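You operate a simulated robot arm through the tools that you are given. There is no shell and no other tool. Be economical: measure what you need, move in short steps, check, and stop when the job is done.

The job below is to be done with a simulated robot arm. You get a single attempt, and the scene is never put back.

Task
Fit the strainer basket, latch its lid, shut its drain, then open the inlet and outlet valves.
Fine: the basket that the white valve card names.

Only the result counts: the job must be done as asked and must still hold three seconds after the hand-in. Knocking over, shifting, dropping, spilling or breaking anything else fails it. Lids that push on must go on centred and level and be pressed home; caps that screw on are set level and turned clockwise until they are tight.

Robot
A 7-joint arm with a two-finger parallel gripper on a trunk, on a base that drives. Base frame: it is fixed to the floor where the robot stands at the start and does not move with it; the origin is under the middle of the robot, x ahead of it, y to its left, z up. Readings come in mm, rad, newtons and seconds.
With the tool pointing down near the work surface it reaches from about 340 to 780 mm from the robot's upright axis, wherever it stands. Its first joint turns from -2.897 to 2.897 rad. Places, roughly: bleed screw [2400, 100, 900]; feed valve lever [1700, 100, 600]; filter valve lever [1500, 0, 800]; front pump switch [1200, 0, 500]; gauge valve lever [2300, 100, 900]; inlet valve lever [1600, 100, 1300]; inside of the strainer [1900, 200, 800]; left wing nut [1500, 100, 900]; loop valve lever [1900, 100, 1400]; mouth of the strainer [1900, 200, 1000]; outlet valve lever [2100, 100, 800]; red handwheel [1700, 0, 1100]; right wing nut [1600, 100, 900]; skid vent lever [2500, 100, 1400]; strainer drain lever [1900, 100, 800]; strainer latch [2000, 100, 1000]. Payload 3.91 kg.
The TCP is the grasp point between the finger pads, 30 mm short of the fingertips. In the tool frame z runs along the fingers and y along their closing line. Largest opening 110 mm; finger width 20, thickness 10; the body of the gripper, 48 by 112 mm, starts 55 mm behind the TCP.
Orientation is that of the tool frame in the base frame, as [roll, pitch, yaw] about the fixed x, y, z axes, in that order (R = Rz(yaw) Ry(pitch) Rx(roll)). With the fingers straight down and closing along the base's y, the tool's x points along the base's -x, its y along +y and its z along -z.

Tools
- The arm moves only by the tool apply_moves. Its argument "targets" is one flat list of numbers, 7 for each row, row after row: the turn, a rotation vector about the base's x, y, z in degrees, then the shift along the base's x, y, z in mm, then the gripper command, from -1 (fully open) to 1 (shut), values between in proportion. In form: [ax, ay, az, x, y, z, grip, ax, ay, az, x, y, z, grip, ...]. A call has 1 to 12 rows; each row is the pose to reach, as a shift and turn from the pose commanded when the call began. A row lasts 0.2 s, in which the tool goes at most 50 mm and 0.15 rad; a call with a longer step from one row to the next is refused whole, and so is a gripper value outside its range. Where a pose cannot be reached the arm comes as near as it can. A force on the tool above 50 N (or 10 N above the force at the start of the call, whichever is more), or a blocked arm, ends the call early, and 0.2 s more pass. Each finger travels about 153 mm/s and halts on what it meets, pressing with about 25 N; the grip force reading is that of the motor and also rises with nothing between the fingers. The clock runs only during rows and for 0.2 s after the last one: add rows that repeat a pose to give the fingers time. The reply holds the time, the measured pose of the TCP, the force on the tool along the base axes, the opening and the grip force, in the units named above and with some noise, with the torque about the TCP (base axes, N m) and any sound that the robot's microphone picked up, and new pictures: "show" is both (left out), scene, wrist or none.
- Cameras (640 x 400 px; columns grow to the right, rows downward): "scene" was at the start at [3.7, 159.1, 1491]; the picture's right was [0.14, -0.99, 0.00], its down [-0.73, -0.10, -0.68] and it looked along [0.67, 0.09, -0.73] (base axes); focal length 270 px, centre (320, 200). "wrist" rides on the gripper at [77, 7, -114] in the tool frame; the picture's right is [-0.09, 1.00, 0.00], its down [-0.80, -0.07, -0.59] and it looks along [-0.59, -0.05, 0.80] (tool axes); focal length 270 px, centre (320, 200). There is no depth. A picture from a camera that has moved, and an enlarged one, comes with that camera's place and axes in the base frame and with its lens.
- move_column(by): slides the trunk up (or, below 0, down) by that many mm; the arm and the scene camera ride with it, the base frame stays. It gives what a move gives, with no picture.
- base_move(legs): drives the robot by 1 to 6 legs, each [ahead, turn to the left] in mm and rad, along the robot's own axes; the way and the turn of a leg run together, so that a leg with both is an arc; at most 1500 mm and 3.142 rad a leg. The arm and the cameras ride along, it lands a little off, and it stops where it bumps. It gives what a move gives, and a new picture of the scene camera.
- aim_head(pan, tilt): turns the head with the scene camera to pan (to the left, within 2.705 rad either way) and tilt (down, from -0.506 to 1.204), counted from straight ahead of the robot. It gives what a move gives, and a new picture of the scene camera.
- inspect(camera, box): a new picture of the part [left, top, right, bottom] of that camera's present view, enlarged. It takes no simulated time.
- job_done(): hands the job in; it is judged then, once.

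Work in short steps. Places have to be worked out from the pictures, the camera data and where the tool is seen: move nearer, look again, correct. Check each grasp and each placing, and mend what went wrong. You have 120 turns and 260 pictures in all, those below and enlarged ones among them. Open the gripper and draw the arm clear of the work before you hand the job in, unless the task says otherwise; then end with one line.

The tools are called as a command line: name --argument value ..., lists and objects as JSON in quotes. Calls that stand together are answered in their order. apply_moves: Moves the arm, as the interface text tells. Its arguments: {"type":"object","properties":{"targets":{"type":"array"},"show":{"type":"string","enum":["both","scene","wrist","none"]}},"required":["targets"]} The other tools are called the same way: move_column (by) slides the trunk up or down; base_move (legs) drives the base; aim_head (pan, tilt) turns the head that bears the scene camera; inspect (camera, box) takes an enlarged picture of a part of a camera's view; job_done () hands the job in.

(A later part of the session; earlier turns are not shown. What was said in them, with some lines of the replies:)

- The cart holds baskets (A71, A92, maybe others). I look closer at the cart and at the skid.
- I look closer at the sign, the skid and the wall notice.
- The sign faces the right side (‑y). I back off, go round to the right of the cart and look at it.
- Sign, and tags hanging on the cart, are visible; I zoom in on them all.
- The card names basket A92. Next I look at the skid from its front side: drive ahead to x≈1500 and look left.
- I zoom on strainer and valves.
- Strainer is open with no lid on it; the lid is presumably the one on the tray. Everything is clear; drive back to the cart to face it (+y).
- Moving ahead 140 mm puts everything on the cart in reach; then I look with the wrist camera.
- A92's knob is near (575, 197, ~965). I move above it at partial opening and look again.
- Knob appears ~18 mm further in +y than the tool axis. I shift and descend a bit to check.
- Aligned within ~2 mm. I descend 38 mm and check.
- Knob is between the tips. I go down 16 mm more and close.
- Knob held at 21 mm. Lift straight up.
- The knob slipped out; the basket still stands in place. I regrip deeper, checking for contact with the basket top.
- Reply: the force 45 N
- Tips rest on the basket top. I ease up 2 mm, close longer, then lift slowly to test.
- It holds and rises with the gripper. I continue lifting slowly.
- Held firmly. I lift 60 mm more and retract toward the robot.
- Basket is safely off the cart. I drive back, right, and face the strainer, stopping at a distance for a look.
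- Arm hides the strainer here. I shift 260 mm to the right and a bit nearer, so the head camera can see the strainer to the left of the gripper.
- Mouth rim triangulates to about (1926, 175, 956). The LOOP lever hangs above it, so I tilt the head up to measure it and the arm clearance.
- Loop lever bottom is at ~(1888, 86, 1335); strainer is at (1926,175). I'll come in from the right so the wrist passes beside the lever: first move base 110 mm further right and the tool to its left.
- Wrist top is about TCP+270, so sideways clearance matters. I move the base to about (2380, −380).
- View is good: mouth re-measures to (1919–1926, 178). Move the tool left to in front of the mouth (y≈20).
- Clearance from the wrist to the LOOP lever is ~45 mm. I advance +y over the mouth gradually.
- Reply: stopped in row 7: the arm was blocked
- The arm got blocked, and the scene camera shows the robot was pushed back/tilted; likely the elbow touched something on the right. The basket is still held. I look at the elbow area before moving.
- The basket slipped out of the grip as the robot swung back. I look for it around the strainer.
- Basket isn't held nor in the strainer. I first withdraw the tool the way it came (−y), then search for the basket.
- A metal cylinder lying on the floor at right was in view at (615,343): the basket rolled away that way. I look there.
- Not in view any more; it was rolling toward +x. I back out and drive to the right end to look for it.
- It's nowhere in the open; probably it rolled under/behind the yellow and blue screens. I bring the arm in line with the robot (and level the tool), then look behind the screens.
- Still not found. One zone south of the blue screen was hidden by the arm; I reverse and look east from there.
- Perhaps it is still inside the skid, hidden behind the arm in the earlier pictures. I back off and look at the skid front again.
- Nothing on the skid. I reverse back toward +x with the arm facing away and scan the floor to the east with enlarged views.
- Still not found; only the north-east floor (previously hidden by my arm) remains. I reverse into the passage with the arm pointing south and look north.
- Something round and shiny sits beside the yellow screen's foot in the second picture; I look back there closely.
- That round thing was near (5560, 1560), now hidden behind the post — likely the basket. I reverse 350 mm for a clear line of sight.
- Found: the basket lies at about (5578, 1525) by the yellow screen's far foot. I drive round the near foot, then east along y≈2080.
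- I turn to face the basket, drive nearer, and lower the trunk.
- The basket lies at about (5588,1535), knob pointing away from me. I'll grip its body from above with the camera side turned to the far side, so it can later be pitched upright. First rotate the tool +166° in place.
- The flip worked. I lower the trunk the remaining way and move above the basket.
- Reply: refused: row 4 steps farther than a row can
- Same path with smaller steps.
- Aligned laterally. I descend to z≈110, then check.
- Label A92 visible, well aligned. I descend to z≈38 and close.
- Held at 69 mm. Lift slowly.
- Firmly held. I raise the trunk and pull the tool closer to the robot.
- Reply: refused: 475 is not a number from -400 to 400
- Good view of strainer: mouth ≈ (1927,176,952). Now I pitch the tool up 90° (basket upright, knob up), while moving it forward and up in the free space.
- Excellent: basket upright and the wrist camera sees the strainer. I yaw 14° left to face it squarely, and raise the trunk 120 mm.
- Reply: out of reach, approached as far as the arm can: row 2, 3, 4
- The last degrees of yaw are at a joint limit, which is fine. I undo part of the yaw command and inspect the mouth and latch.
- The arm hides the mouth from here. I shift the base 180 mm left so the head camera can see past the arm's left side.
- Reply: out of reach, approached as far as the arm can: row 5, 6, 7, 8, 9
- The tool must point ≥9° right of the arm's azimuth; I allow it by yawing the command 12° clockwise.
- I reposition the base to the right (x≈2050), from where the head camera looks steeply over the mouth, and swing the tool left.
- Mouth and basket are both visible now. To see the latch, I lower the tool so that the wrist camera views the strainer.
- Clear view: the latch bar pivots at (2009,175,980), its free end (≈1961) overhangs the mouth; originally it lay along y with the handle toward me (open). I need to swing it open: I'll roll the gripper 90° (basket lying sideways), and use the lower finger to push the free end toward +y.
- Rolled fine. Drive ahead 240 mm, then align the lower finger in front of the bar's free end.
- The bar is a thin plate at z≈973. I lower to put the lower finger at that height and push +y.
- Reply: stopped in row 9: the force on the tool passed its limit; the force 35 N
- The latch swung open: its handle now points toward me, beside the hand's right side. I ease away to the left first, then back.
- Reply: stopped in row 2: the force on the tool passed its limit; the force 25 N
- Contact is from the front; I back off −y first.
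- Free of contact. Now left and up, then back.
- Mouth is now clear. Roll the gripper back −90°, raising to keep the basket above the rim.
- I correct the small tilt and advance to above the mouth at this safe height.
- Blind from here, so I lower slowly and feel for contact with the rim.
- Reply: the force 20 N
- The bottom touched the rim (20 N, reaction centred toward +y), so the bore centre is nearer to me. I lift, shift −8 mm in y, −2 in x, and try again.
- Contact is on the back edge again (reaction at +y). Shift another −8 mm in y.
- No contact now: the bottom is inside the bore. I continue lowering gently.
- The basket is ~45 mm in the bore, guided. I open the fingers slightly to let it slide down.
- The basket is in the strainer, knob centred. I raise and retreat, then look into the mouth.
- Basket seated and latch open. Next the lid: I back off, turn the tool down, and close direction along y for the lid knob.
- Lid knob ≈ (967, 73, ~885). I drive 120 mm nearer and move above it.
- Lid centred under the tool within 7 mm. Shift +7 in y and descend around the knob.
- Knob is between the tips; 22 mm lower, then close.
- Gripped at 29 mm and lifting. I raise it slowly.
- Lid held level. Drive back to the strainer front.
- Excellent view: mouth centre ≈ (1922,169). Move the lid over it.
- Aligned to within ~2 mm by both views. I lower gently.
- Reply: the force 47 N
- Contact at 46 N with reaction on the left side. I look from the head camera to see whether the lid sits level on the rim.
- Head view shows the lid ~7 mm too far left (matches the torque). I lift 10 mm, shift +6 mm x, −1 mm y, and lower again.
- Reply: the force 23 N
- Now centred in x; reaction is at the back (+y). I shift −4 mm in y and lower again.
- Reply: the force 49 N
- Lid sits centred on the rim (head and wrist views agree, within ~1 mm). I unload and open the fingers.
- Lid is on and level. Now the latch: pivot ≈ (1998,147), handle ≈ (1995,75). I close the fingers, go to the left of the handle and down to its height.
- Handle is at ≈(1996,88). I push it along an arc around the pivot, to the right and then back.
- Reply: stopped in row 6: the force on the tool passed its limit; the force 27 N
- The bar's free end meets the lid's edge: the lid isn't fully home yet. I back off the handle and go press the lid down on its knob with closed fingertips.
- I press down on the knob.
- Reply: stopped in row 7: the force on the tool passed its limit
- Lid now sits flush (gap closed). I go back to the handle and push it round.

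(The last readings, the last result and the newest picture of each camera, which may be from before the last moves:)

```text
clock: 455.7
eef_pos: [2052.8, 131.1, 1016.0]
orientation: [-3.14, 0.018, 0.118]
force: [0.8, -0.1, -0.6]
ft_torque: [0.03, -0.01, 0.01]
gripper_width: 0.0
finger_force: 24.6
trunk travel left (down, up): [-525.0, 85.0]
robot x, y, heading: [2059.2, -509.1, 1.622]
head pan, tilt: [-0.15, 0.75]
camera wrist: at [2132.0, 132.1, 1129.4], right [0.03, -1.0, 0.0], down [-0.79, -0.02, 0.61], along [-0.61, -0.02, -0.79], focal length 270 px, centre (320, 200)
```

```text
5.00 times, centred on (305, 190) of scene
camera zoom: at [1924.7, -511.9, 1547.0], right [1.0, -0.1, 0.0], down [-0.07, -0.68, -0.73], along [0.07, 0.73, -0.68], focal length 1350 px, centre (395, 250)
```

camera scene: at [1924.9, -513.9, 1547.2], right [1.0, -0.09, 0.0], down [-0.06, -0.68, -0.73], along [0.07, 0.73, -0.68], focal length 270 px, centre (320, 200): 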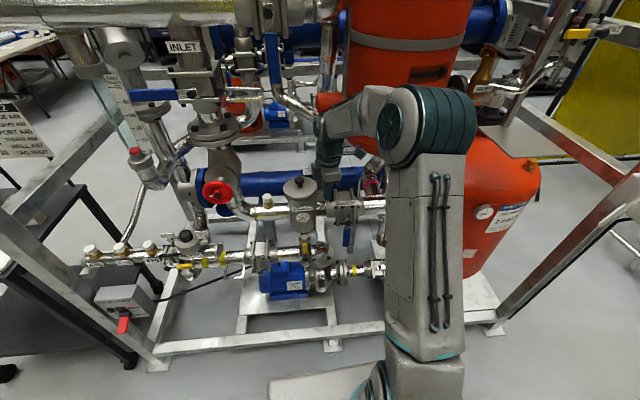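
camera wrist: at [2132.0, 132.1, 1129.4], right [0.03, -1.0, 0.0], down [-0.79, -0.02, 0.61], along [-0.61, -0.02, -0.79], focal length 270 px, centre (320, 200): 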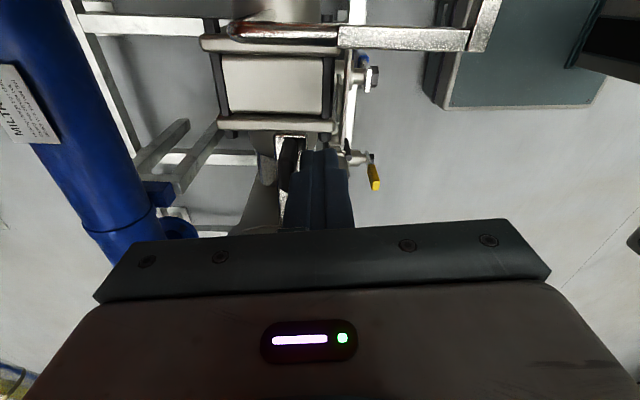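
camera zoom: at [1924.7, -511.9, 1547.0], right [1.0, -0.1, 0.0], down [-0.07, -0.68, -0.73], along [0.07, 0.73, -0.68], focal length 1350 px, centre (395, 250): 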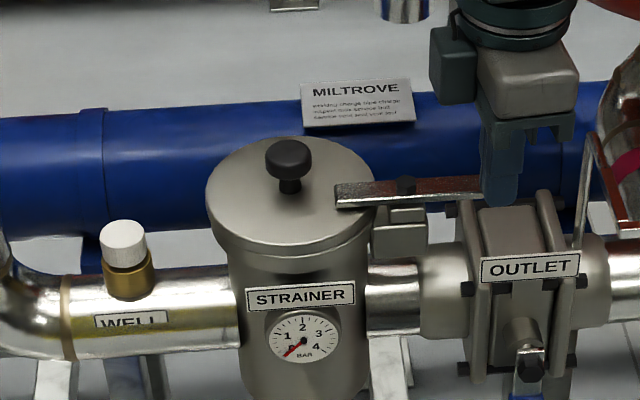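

Latch bar is over the lid. A last nudge to its stop, then I retreat forward-free (−y) and look at the drain and outlet levers.

apply_moves --targets '[0, 0, 0, 0, 4, 0, 1, 0, 0, 0, 0, 8, 0, 1, 0, 0, 0, -2, -6, 0, 1, 0, 0, 0, -4, -30, 10, 1, 0, 0, 0, -4, -70, 20, 1, 0, 0, 0, -4, -115, 20, 1, 0, 0, 0, -4, -160, 20, 1, 0, 0, 0, -4, -205, 10, 1, 0, 0, 0, -4, -250, 0, 1]' --show "scene"

base_move --legs '[[-200, 0]]'

inspect --camera "scene" --box '[230, 120, 390, 240]'

```text
clock: 457.7
eef_pos: [2047.0, -122.2, 1014.8]
orientation: [-3.138, 0.018, 0.12]
force: [0.4, -0.4, 0.6]
ft_torque: [0.01, 0.0, -0.03]
gripper_width: 0.0
finger_force: 25.7
trunk travel left (down, up): [-525.0, 85.0]
robot x, y, heading: [2060.5, -509.1, 1.623]
head pan, tilt: [-0.15, 0.75]
camera scene: at [1924.4, -512.8, 1547.0], right [1.0, -0.1, 0.0], down [-0.07, -0.68, -0.73], along [0.07, 0.73, -0.68], focal length 270 px, centre (320, 200)
```

scene: 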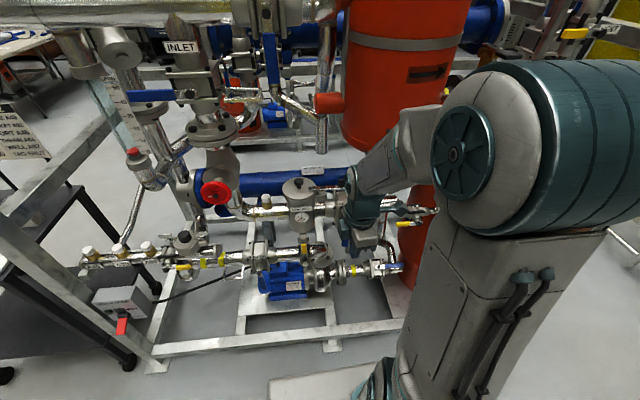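

```text
clock: 459.3
eef_pos: [2058.1, -320.1, 1014.4]
orientation: [-3.139, 0.017, 0.116]
force: [0.0, -0.4, -0.3]
ft_torque: [-0.02, -0.01, 0.01]
gripper_width: 0.0
finger_force: 25.3
trunk travel left (down, up): [-525.0, 85.0]
robot x, y, heading: [2069.6, -707.8, 1.618]
head pan, tilt: [-0.15, 0.75]
camera scene: at [1934.6, -710.9, 1547.0], right [0.99, -0.1, 0.0], down [-0.07, -0.68, -0.73], along [0.07, 0.73, -0.68], focal length 270 px, centre (320, 200)
```

scene: 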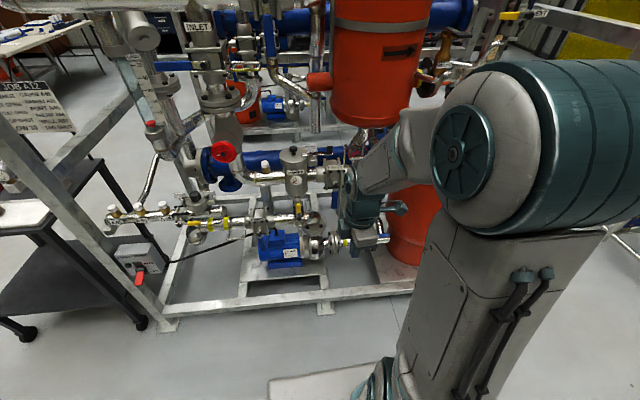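

```text
3.33 times, centred on (310, 180) of scene
camera zoom: at [1934.6, -710.9, 1547.0], right [0.99, -0.1, 0.0], down [-0.07, -0.68, -0.73], along [0.07, 0.73, -0.68], focal length 900 px, centre (353, 267)
```

zoom: 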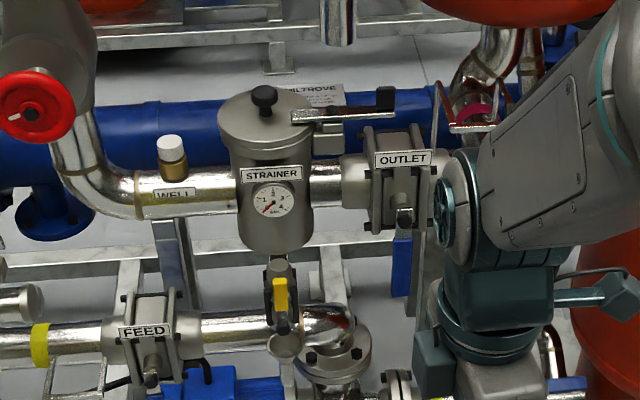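

Latch is closed. Next the drain lever (yellow, tip ≈ (1929,66,806), pivot ≈ (1927,57,742), upright = open) and outlet lever. I turn the tool to point forward again with closed fingers, and lower the trunk.

apply_moves --targets '[0, 0, 7.4, -10, 0, 0, 1, 0, 0, 14.8, -20, 0, 0, 1, 0, 0, 22.2, -30, 0, 0, 1, 0, 0, 29.6, -40, 0, 0, 1, 0, 0, 37, -50, 0, 0, 1, 0, 0, 44.4, -60, 0, 0, 1, 0, 0, 51.8, -70, 0, 0, 1, 0, 0, 59.2, -80, 0, 0, 1, 0, 0, 66.6, -90, 0, 0, 1, 0, 0, 74, -100, 0, 0, 1]' --show "none"

apply_moves --targets '[8, -1.3, 0, -4, 18, 0, 1, 16, -2.6, 0, -8, 36, 0, 1, 24, -3.9, 0, -12, 54, 0, 1, 32, -5.2, 0, -16, 72, 0, 1, 40, -6.5, 0, -20, 90, 0, 1, 48, -7.8, 0, -24, 108, 0, 1, 56, -9.1, 0, -28, 126, 0, 1, 64, -10.4, 0, -32, 144, 0, 1, 72, -11.7, 0, -36, 162, 0, 1, 80, -13, 0, -40, 180, 0, 1, 88.5, -14.4, 0, -44, 198, 0, 1]' --show "none"

move_column --by -215

apply_moves --targets '[0, 0, 0, 0, 0, 0, 1]' --show "both"

```text
clock: 461.5
eef_pos: [1957.3, -320.0, 1014.4]
orientation: [-3.14, 0.017, 1.411]
force: [-0.2, 0.5, -0.4]
ft_torque: [0.0, 0.02, 0.04]
gripper_width: 0.0
finger_force: 25.2
trunk travel left (down, up): [-525.0, 85.0]
robot x, y, heading: [2071.4, -707.9, 1.62]
head pan, tilt: [-0.15, 0.75]
```

```text
clock: 463.9
eef_pos: [1914.8, -119.4, 1014.4]
orientation: [-3.093, -1.549, 1.361]
force: [-0.6, 1.0, 0.3]
ft_torque: [0.04, 0.02, 0.02]
gripper_width: 0.1
finger_force: 25.3
trunk travel left (down, up): [-525.0, 85.0]
robot x, y, heading: [2072.1, -708.4, 1.618]
head pan, tilt: [-0.15, 0.75]
```

```text
clock: 466.2
eef_pos: [1915.0, -119.0, 800.8]
orientation: [-3.123, -1.549, 1.391]
force: [-0.4, 0.1, 0.0]
ft_torque: [-0.03, -0.02, 0.01]
gripper_width: 0.0
finger_force: 25.3
trunk travel left (down, up): [-310.0, 300.0]
robot x, y, heading: [2071.6, -703.8, 1.624]
head pan, tilt: [-0.15, 0.75]
```

```text
clock: 466.6
eef_pos: [1915.1, -119.5, 799.3]
orientation: [-3.126, -1.548, 1.394]
force: [0.1, 0.8, 0.2]
ft_torque: [0.03, -0.03, 0.01]
gripper_width: 0.0
finger_force: 25.4
trunk travel left (down, up): [-310.0, 300.0]
robot x, y, heading: [2070.2, -713.2, 1.619]
head pan, tilt: [-0.15, 0.75]
camera scene: at [1934.4, -710.1, 1332.0], right [0.99, -0.1, 0.0], down [-0.07, -0.68, -0.73], along [0.07, 0.73, -0.68], focal length 270 px, centre (320, 200)
camera wrist: at [1903.7, -233.5, 879.9], right [0.98, -0.16, -0.09], down [-0.17, -0.59, -0.79], along [0.07, 0.79, -0.61], focal length 270 px, centre (320, 200)
```

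scene: 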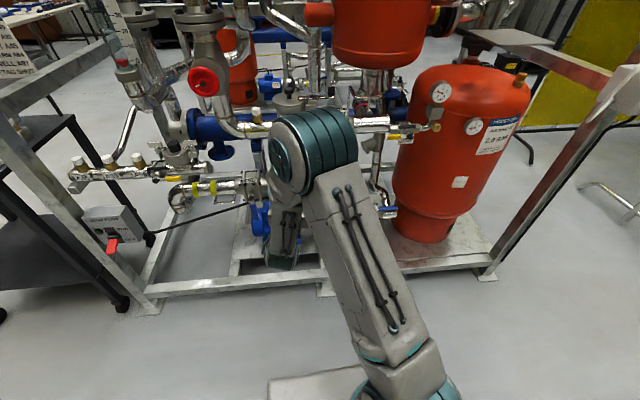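
wrist: 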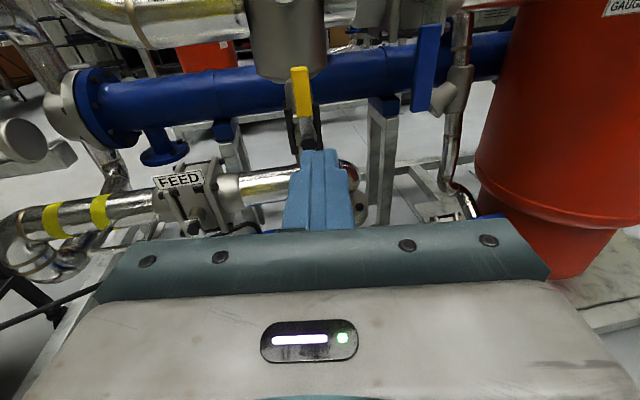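

Drain and outlet levers are clearly visible. I move left of the drain lever and drive forward.

apply_moves --targets '[0, 0, 0, -15, 0, 0, 1, 0, 0, 0, -30, 0, 0, 1]' --show "none"

base_move --legs '[[155, 0]]'

apply_moves --targets '[0, 0, 0, 0, 0, 0, 1]' --show "wrist"

```text
clock: 467.2
eef_pos: [1885.3, -121.6, 798.7]
orientation: [3.134, -1.547, 1.418]
force: [1.0, 0.9, 0.2]
ft_torque: [-0.03, -0.02, 0.02]
gripper_width: 0.0
finger_force: 24.7
trunk travel left (down, up): [-310.0, 300.0]
robot x, y, heading: [2069.1, -705.1, 1.618]
head pan, tilt: [-0.15, 0.75]
```

```text
clock: 468.6
eef_pos: [1879.6, 32.9, 798.2]
orientation: [-3.125, -1.546, 1.393]
force: [0.7, -0.2, -0.3]
ft_torque: [0.02, -0.03, 0.01]
gripper_width: 0.0
finger_force: 25.1
trunk travel left (down, up): [-310.0, 300.0]
robot x, y, heading: [2063.1, -555.5, 1.619]
head pan, tilt: [-0.15, 0.75]
camera scene: at [1927.2, -557.0, 1332.0], right [0.99, -0.1, 0.0], down [-0.07, -0.68, -0.73], along [0.08, 0.73, -0.68], focal length 270 px, centre (320, 200)
```

scene: 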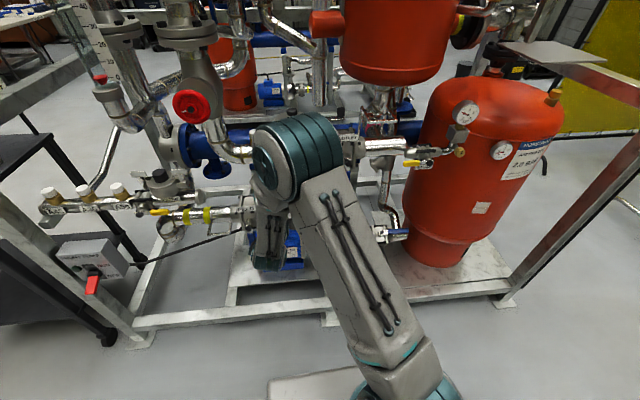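

```text
clock: 469.0
eef_pos: [1879.2, 31.8, 799.1]
orientation: [-3.14, -1.547, 1.407]
force: [-0.6, -0.4, 0.8]
ft_torque: [0.02, -0.06, 0.02]
gripper_width: 0.2
finger_force: 24.6
trunk travel left (down, up): [-310.0, 300.0]
robot x, y, heading: [2070.8, -549.0, 1.613]
head pan, tilt: [-0.15, 0.75]
camera wrist: at [1867.8, -80.7, 879.3], right [0.98, -0.16, -0.09], down [-0.17, -0.59, -0.79], along [0.08, 0.79, -0.61], focal length 270 px, centre (320, 200)
```

wrist: 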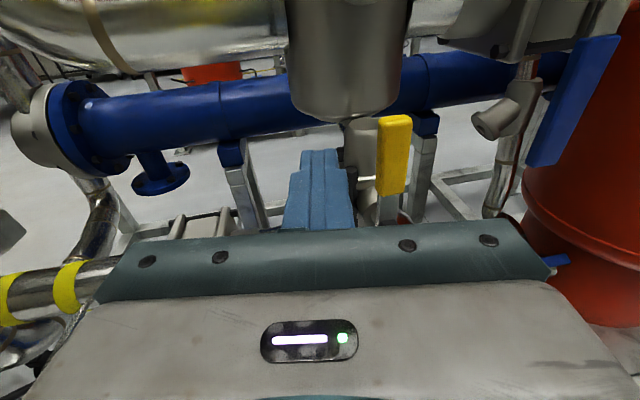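

Fingertip is left of the yellow lever at its height. I push it right and down along its arc.

apply_moves --targets '[0, 0, 0, 14, 3, 0, 1, 0, 0, 0, 26, 5, 1, 1, 0, 0, 0, 42, 5, 2, 1, 0, 0, 0, 57, 5, 1, 1, 0, 0, 0, 72, 5, -4, 1, 0, 0, 0, 86, 5, -12, 1, 0, 0, 0, 93, 5, -21, 1, 0, 0, 0, 98, 5, -30, 1, 0, 0, 0, 102, 5, -40, 1, 0, 0, 0, 104, 5, -47, 1]' --show "wrist"

```text
clock: 471.2
eef_pos: [1981.3, 40.0, 761.7]
orientation: [-0.811, -1.56, -0.915]
force: [0.3, -3.1, 20.9]
ft_torque: [0.06, 0.02, 0.27]
gripper_width: 0.1
finger_force: 25.4
trunk travel left (down, up): [-310.0, 300.0]
robot x, y, heading: [2063.2, -554.2, 1.614]
head pan, tilt: [-0.15, 0.75]
stopped in row 10: the force on the tool passed its limit (the readings are from after the stop); the commanded pose is now the measured one
camera wrist: at [1969.7, -76.7, 840.2], right [0.98, -0.15, -0.1], down [-0.17, -0.57, -0.81], along [0.07, 0.81, -0.58], focal length 270 px, centre (320, 200)
```

wrist: 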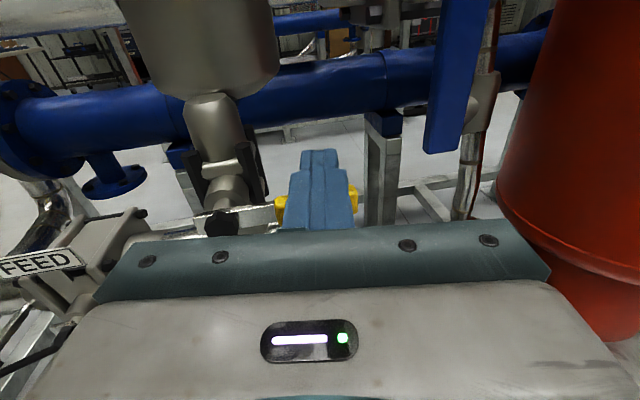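

Drain lever is horizontal at its stop: drain shut. Next the outlet lever (hanging at x≈2076, y≈88): I lift off, rotate the tool 15° clockwise, and place the fingertip left of it.

apply_moves --targets '[0, 0, 0, 0, 0, 12, 1, 0, 0, 0, 0, -18, 18, 1, 0, 0, -5, 10, -25, 18, 1, 0, 0, -10, 24, -25, 15, 1, 0, 0, -15, 38, -22, 12, 1, 0, 0, -15, 46, -5, 11, 1, 0, 0, -15, 48, 15, 11, 1, 0, 0, -15, 50, 30, 11, 1]' --show "wrist"

```text
clock: 473.0
eef_pos: [2029.7, 70.4, 770.0]
orientation: [-1.716, -1.564, -0.271]
force: [0.0, 0.0, 0.3]
ft_torque: [-0.02, 0.03, 0.0]
gripper_width: 0.0
finger_force: 24.7
trunk travel left (down, up): [-310.0, 300.0]
robot x, y, heading: [2064.6, -554.1, 1.62]
head pan, tilt: [-0.15, 0.75]
camera wrist: at [1990.5, -39.2, 848.5], right [0.91, -0.4, -0.09], down [-0.31, -0.51, -0.8], along [0.28, 0.76, -0.59], focal length 270 px, centre (320, 200)
```

wrist: 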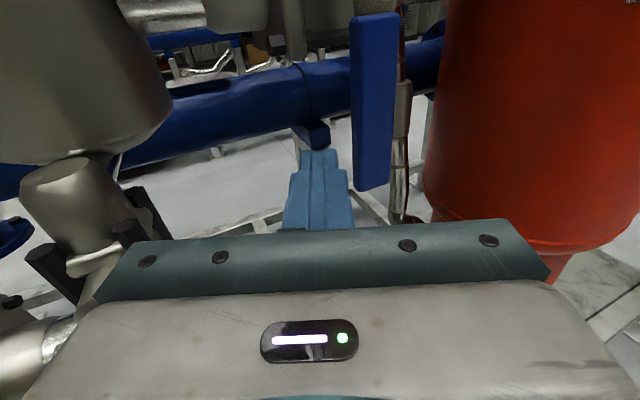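

Fingertip sits left of the blue lever. I push it right and up through 90°.

apply_moves --targets '[0, 0, 0, 15, 0, 2, 1, 0, 0, 0, 33, 0, 2, 1, 0, 0, 0, 50, 0, 2, 1, 0, 0, 0, 66, 0, 3, 1, 0, 0, 0, 82, 0, 10, 1, 0, 0, 0, 97, 0, 18, 1, 0, 0, 0, 110, 0, 28, 1, 0, 0, 0, 118, 0, 38, 1, 0, 0, 0, 125, 0, 48, 1, 0, 0, 0, 131, 0, 58, 1, 0, 0, 0, 136, 0, 71, 1, 0, 0, 0, 138, 0, 80, 1]' --show "wrist"

```text
clock: 475.6
eef_pos: [2168.7, 70.0, 848.7]
orientation: [-2.589, -1.563, 0.601]
force: [-0.9, -1.2, -11.5]
ft_torque: [-0.14, 0.02, 0.02]
gripper_width: 0.0
finger_force: 25.0
trunk travel left (down, up): [-310.0, 300.0]
robot x, y, heading: [2063.7, -552.6, 1.621]
head pan, tilt: [-0.15, 0.75]
camera wrist: at [2128.7, -38.7, 927.1], right [0.91, -0.41, -0.09], down [-0.31, -0.52, -0.8], along [0.27, 0.75, -0.6], focal length 270 px, centre (320, 200)
```

wrist: 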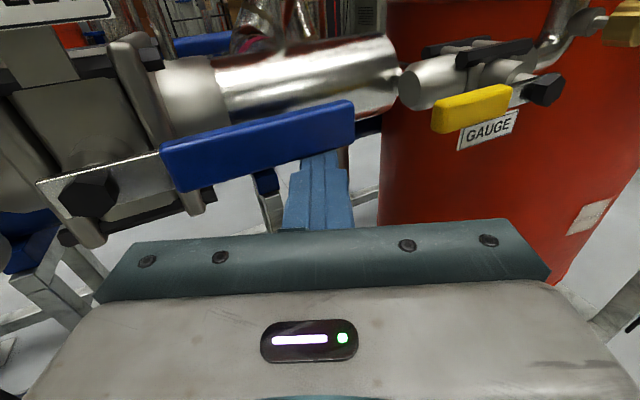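

Lever is horizontal along the pipe. A small extra push to its stop, then I retreat and drive toward the inlet, raising the trunk.

apply_moves --targets '[0, 0, 0, 0, 0, 5, 1, 0, 0, 0, 0, 0, 9, 1, 0, 0, 0, 0, 0, -10, 1, 0, 0, 0, -4, -8, -30, 1, 0, 0, 0, -15, -40, -35, 1, 0, 0, 0, -30, -75, -35, 1, 0, 0, 0, -50, -110, -20, 1, 0, 0, 0, -70, -130, 0, 1]' --show "wrist"

base_move --legs '[[-250, 0], [0, 1.571], [340, 0], [0, -1.6]]'

move_column --by 298

```text
clock: 477.4
eef_pos: [2092.6, -28.2, 848.7]
orientation: [-1.663, -1.563, -0.325]
force: [-0.5, -0.2, 0.0]
ft_torque: [0.0, 0.0, 0.0]
gripper_width: 0.0
finger_force: 25.1
out of reach, approached as far as the arm can: row 7, 8
trunk travel left (down, up): [-310.0, 300.0]
robot x, y, heading: [2061.7, -552.2, 1.619]
head pan, tilt: [-0.15, 0.75]
camera wrist: at [2052.5, -138.0, 926.4], right [0.91, -0.41, -0.09], down [-0.31, -0.51, -0.8], along [0.28, 0.76, -0.59], focal length 270 px, centre (320, 200)
```

wrist: 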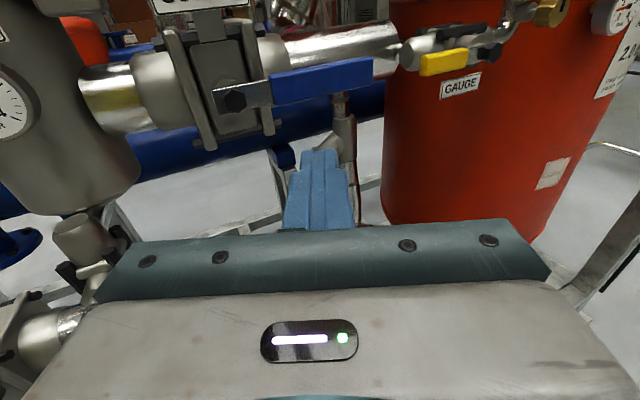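

```text
clock: 488.7
eef_pos: [1792.6, -288.9, 848.0]
orientation: [-1.697, -1.563, -0.333]
force: [-0.8, 0.7, 0.3]
ft_torque: [0.01, 0.01, -0.01]
gripper_width: 0.0
finger_force: 24.8
trunk travel left (down, up): [-310.0, 300.0]
robot x, y, heading: [1741.5, -810.4, 1.584]
head pan, tilt: [-0.15, 0.75]
camera scene: at [1605.5, -810.0, 1332.0], right [0.99, -0.14, 0.0], down [-0.1, -0.68, -0.73], along [0.1, 0.72, -0.68], focal length 270 px, centre (320, 200)
```

scene: 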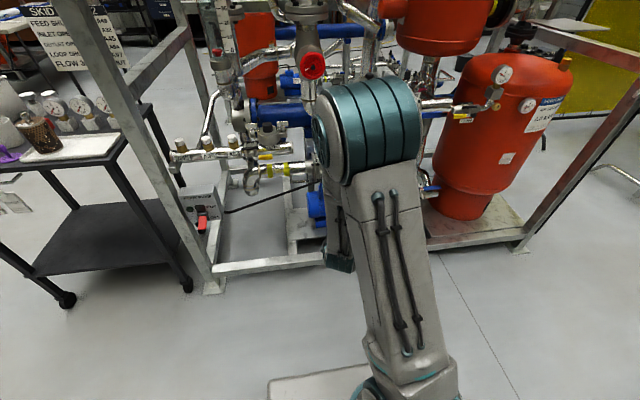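

```text
clock: 491.7
eef_pos: [1792.5, -289.1, 1145.8]
orientation: [-1.693, -1.562, -0.337]
force: [-0.1, 0.0, -0.7]
ft_torque: [0.0, 0.04, -0.02]
gripper_width: 0.0
finger_force: 25.0
trunk travel left (down, up): [-608.0, 2.0]
robot x, y, heading: [1741.0, -811.7, 1.581]
head pan, tilt: [-0.15, 0.75]
```

Outlet is open. Now I raise the tool to the inlet lever height and move left.

apply_moves --targets '[0, 0, 0, -20, 14, 20, 1, 0, 0, 0, -40, 28, 40, 1, 0, 0, 2, -60, 42, 60, 1, 0, 0, 4, -80, 56, 80, 1, 0, 0, 6, -100, 70, 100, 1, 0, 0, 8, -120, 84, 120, 1, 0, 0, 10, -140, 98, 140, 1, 0, 0, 12, -160, 112, 160, 1, 0, 0, 12, -175, 120, 175, 1, 0, 0, 12, -185, 120, 190, 1, 0, 0, 12, -190, 120, 205, 1]' --show "both"

```text
clock: 494.1
eef_pos: [1603.5, -168.4, 1351.3]
orientation: [-1.751, -1.564, -0.068]
force: [1.1, -0.7, -0.9]
ft_torque: [0.02, 0.02, -0.01]
gripper_width: 0.0
finger_force: 24.5
trunk travel left (down, up): [-608.0, 2.0]
robot x, y, heading: [1743.3, -812.6, 1.581]
head pan, tilt: [-0.15, 0.75]
camera scene: at [1605.4, -810.1, 1630.0], right [0.99, -0.14, 0.0], down [-0.1, -0.68, -0.73], along [0.1, 0.72, -0.68], focal length 270 px, centre (320, 200)
camera wrist: at [1581.4, -283.2, 1428.3], right [0.96, -0.25, -0.09], down [-0.22, -0.56, -0.8], along [0.15, 0.79, -0.59], focal length 270 px, centre (320, 200)
```

scene: 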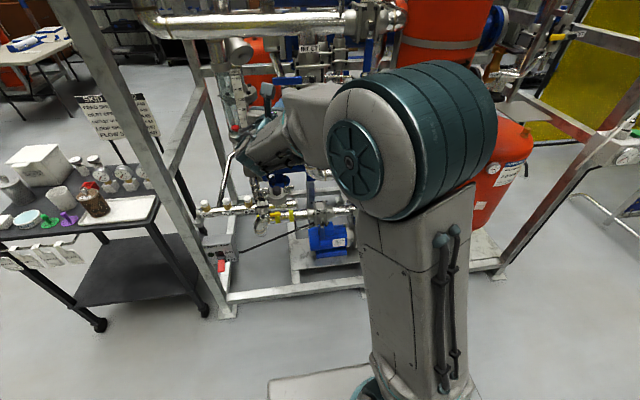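
wrist: 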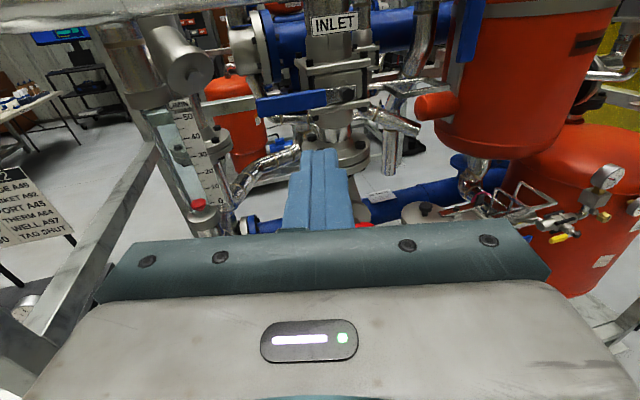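

Inlet lever spans x≈1584–1690 at z≈1323. I drive forward so the closed fingertips hover above its outer part.

base_move --legs '[[232, 0]]'

apply_moves --targets '[0, 0, 0, 0, 0, 4, 1]' --show "wrist"

```text
clock: 495.8
eef_pos: [1596.4, 68.5, 1349.3]
orientation: [-1.815, -1.564, 0.001]
force: [0.6, 0.4, -0.7]
ft_torque: [0.0, 0.0, 0.01]
gripper_width: 0.0
finger_force: 24.8
trunk travel left (down, up): [-608.0, 2.0]
robot x, y, heading: [1741.6, -575.2, 1.588]
head pan, tilt: [-0.15, 0.75]
camera scene: at [1602.8, -572.6, 1630.0], right [0.99, -0.14, 0.0], down [-0.09, -0.68, -0.73], along [0.1, 0.72, -0.68], focal length 270 px, centre (320, 200)
```

scene: 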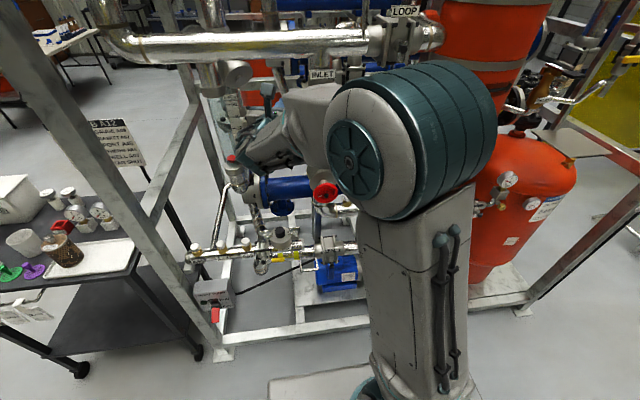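

```text
clock: 496.2
eef_pos: [1597.7, 68.4, 1353.7]
orientation: [-1.782, -1.563, -0.034]
force: [-0.1, -0.3, -0.4]
ft_torque: [0.0, -0.03, 0.03]
gripper_width: 0.0
finger_force: 25.5
trunk travel left (down, up): [-608.0, 2.0]
robot x, y, heading: [1736.6, -578.0, 1.585]
head pan, tilt: [-0.15, 0.75]
camera wrist: at [1576.3, -46.6, 1431.9], right [0.97, -0.24, -0.09], down [-0.22, -0.56, -0.8], along [0.14, 0.79, -0.59], focal length 270 px, centre (320, 200)
```

wrist: 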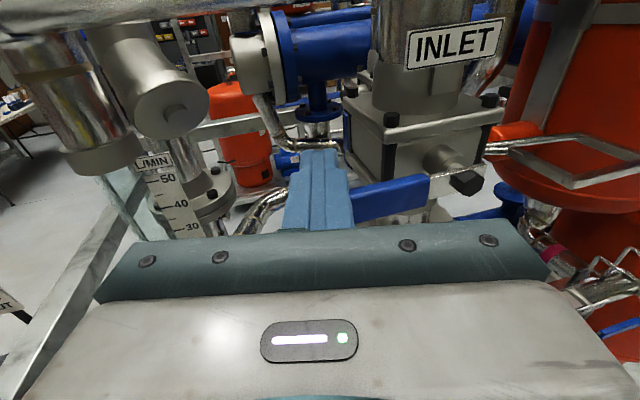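

Fingertips are over the lever. I push it down and then right along its arc.

apply_moves --targets '[0, 0, 0, 3, 4, -12, 1, 0, 0, 0, 2, 4, -30, 1, 0, 0, 0, 2, 4, -48, 1, 0, 0, 0, 6, 3, -66, 1, 0, 0, 0, 12, 2, -82, 1, 0, 0, 0, 21, 0, -98, 1, 0, 0, 0, 33, -1, -111, 1, 0, 0, 0, 45, -2, -121, 1, 0, 0, 0, 57, -2, -128, 1, 0, 0, 0, 71, -2, -134, 1, 0, 0, 0, 83, -2, -137, 1, 0, 0, 0, 92, -2, -138, 1]' --show "wrist"

```text
clock: 498.8
eef_pos: [1678.2, 62.3, 1216.4]
orientation: [-0.761, -1.565, -1.04]
force: [-30.6, 0.4, 8.6]
ft_torque: [0.28, -0.23, 0.91]
gripper_width: 0.0
finger_force: 24.8
trunk travel left (down, up): [-608.0, 2.0]
robot x, y, heading: [1738.4, -575.1, 1.594]
head pan, tilt: [-0.15, 0.75]
camera wrist: at [1657.7, -51.2, 1294.1], right [0.97, -0.23, -0.09], down [-0.21, -0.56, -0.8], along [0.13, 0.8, -0.59], focal length 270 px, centre (320, 200)
```

wrist: 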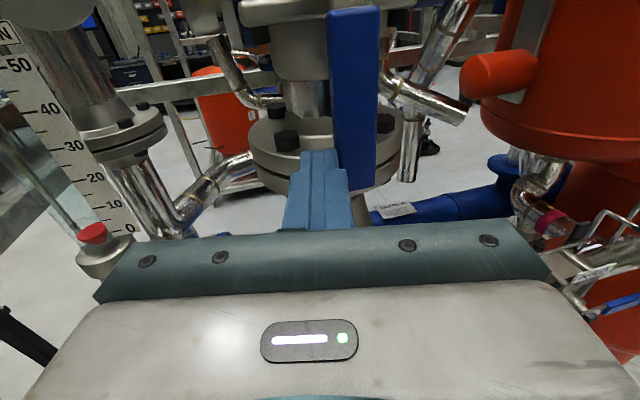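

Inlet lever now points straight down against its stop: open. I retreat and take an overall look.

apply_moves --targets '[0, 0, 0, -12, 0, 0, 0.6, 0, 0, 0, -22, -10, 0, 0, 0, 0, 0, -24, -40, 0, -0.5, 0, 0, 0, -24, -80, 0, -1, 0, 0, 0, -24, -110, 0, -1]' --show "none"

base_move --legs '[[-350, 0], [0, -1.571], [150, 0]]'

aim_head --pan 1.5 --tilt 0.45

inspect --camera "scene" --box '[220, 80, 440, 260]'

```text
clock: 500.0
eef_pos: [1665.4, -45.4, 1213.9]
orientation: [-1.778, -1.564, -0.04]
force: [-0.4, -0.1, -0.4]
ft_torque: [0.0, 0.01, -0.01]
gripper_width: 109.8
finger_force: 0.0
trunk travel left (down, up): [-608.0, 2.0]
robot x, y, heading: [1742.4, -576.0, 1.583]
head pan, tilt: [-0.15, 0.75]
```

```text
clock: 507.1
eef_pos: [2424.6, -845.7, 1212.7]
orientation: [-1.85, -1.563, -1.531]
force: [0.3, -0.5, -1.1]
ft_torque: [0.0, 0.02, -0.02]
gripper_width: 109.9
finger_force: 0.0
trunk travel left (down, up): [-608.0, 2.0]
robot x, y, heading: [1893.9, -922.8, 0.018]
head pan, tilt: [-0.15, 0.75]
camera scene: at [1898.7, -785.7, 1630.0], right [-0.13, -0.99, 0.0], down [-0.68, 0.09, -0.73], along [0.72, -0.1, -0.68], focal length 270 px, centre (320, 200)
```

scene: 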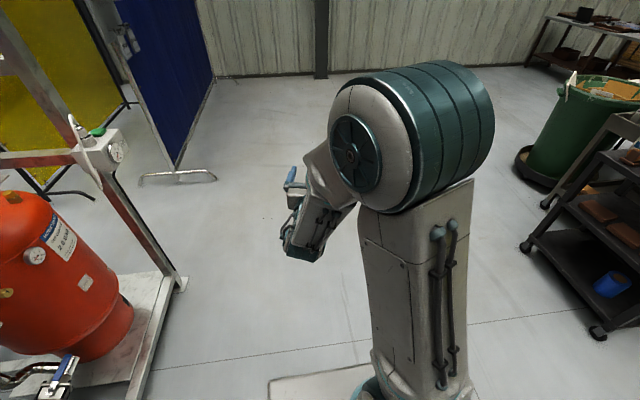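

```text
clock: 508.8
eef_pos: [2423.3, -844.5, 1214.1]
orientation: [-1.733, -1.563, -1.652]
force: [-0.1, 0.3, 0.3]
ft_torque: [-0.01, 0.0, 0.03]
gripper_width: 110.0
finger_force: 0.0
trunk travel left (down, up): [-608.0, 2.0]
robot x, y, heading: [1892.6, -918.3, 0.02]
head pan, tilt: [1.499, 0.45]
camera scene: at [1820.1, -683.1, 1656.4], right [1.0, -0.05, 0.0], down [-0.02, -0.43, -0.9], along [0.05, 0.9, -0.44], focal length 270 px, centre (320, 200)
```

scene: 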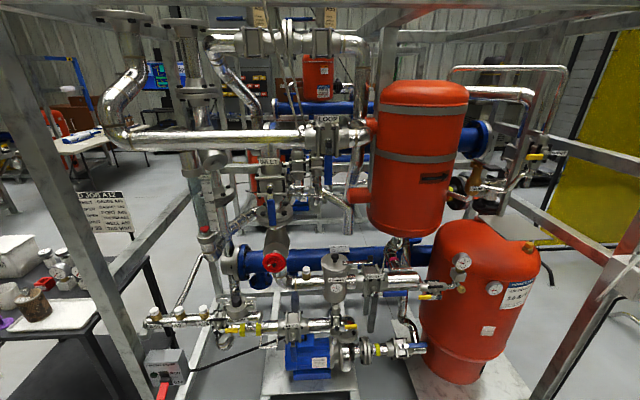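

```text
2.22 times, centred on (330, 170) of scene
camera zoom: at [1820.1, -683.1, 1656.4], right [1.0, -0.05, 0.0], down [-0.02, -0.43, -0.9], along [0.05, 0.9, -0.44], focal length 600 px, centre (298, 267)
```

zoom: 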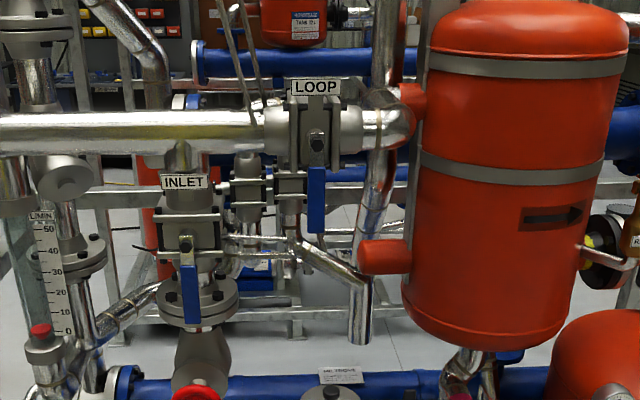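

inspect --camera "scene" --box '[270, 240, 450, 370]'

inspect --camera "scene" --box '[300, 240, 400, 310]'

```text
3.08 times, centred on (360, 305) of scene
camera zoom: at [1820.1, -683.1, 1656.4], right [1.0, -0.05, 0.0], down [-0.02, -0.43, -0.9], along [0.05, 0.9, -0.44], focal length 831 px, centre (197, -123)
```

zoom: 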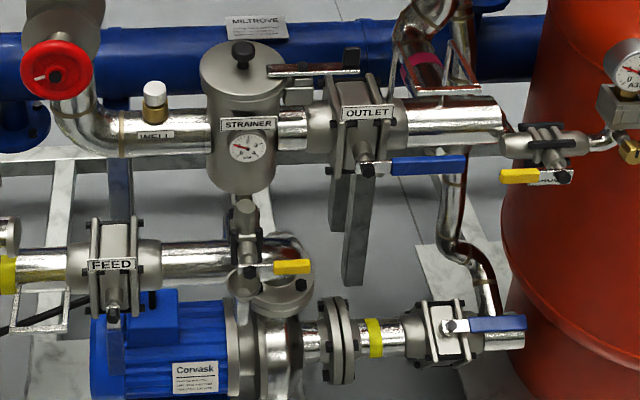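

```text
5.71 times, centred on (350, 275) of scene
camera zoom: at [1820.1, -683.1, 1656.4], right [1.0, -0.05, 0.0], down [-0.02, -0.43, -0.9], along [0.05, 0.9, -0.44], focal length 1543 px, centre (149, -229)
```

zoom: 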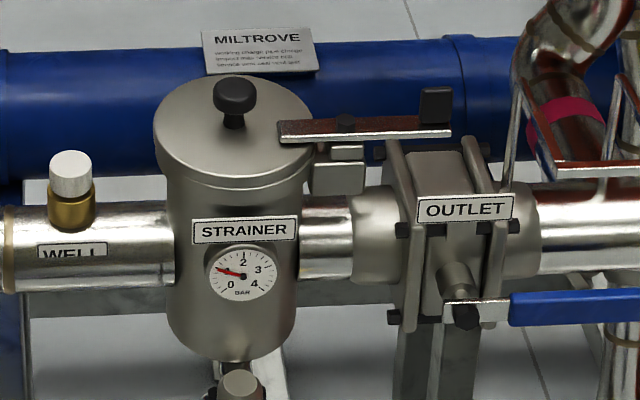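

The strainer gauge has risen to about 1 bar. The lid is latched, the drain is across its pipe, the outlet and inlet levers lie along theirs, and the arm is clear with the gripper open. I hand in.

job_done

```text
The job is handed in.
```

I fitted basket A92, the one the white card names, latched the strainer lid, shut the drain and opened the inlet and outlet; I dropped A92 on the floor along the way, before picking it up and fitting it, and the job is handed in.
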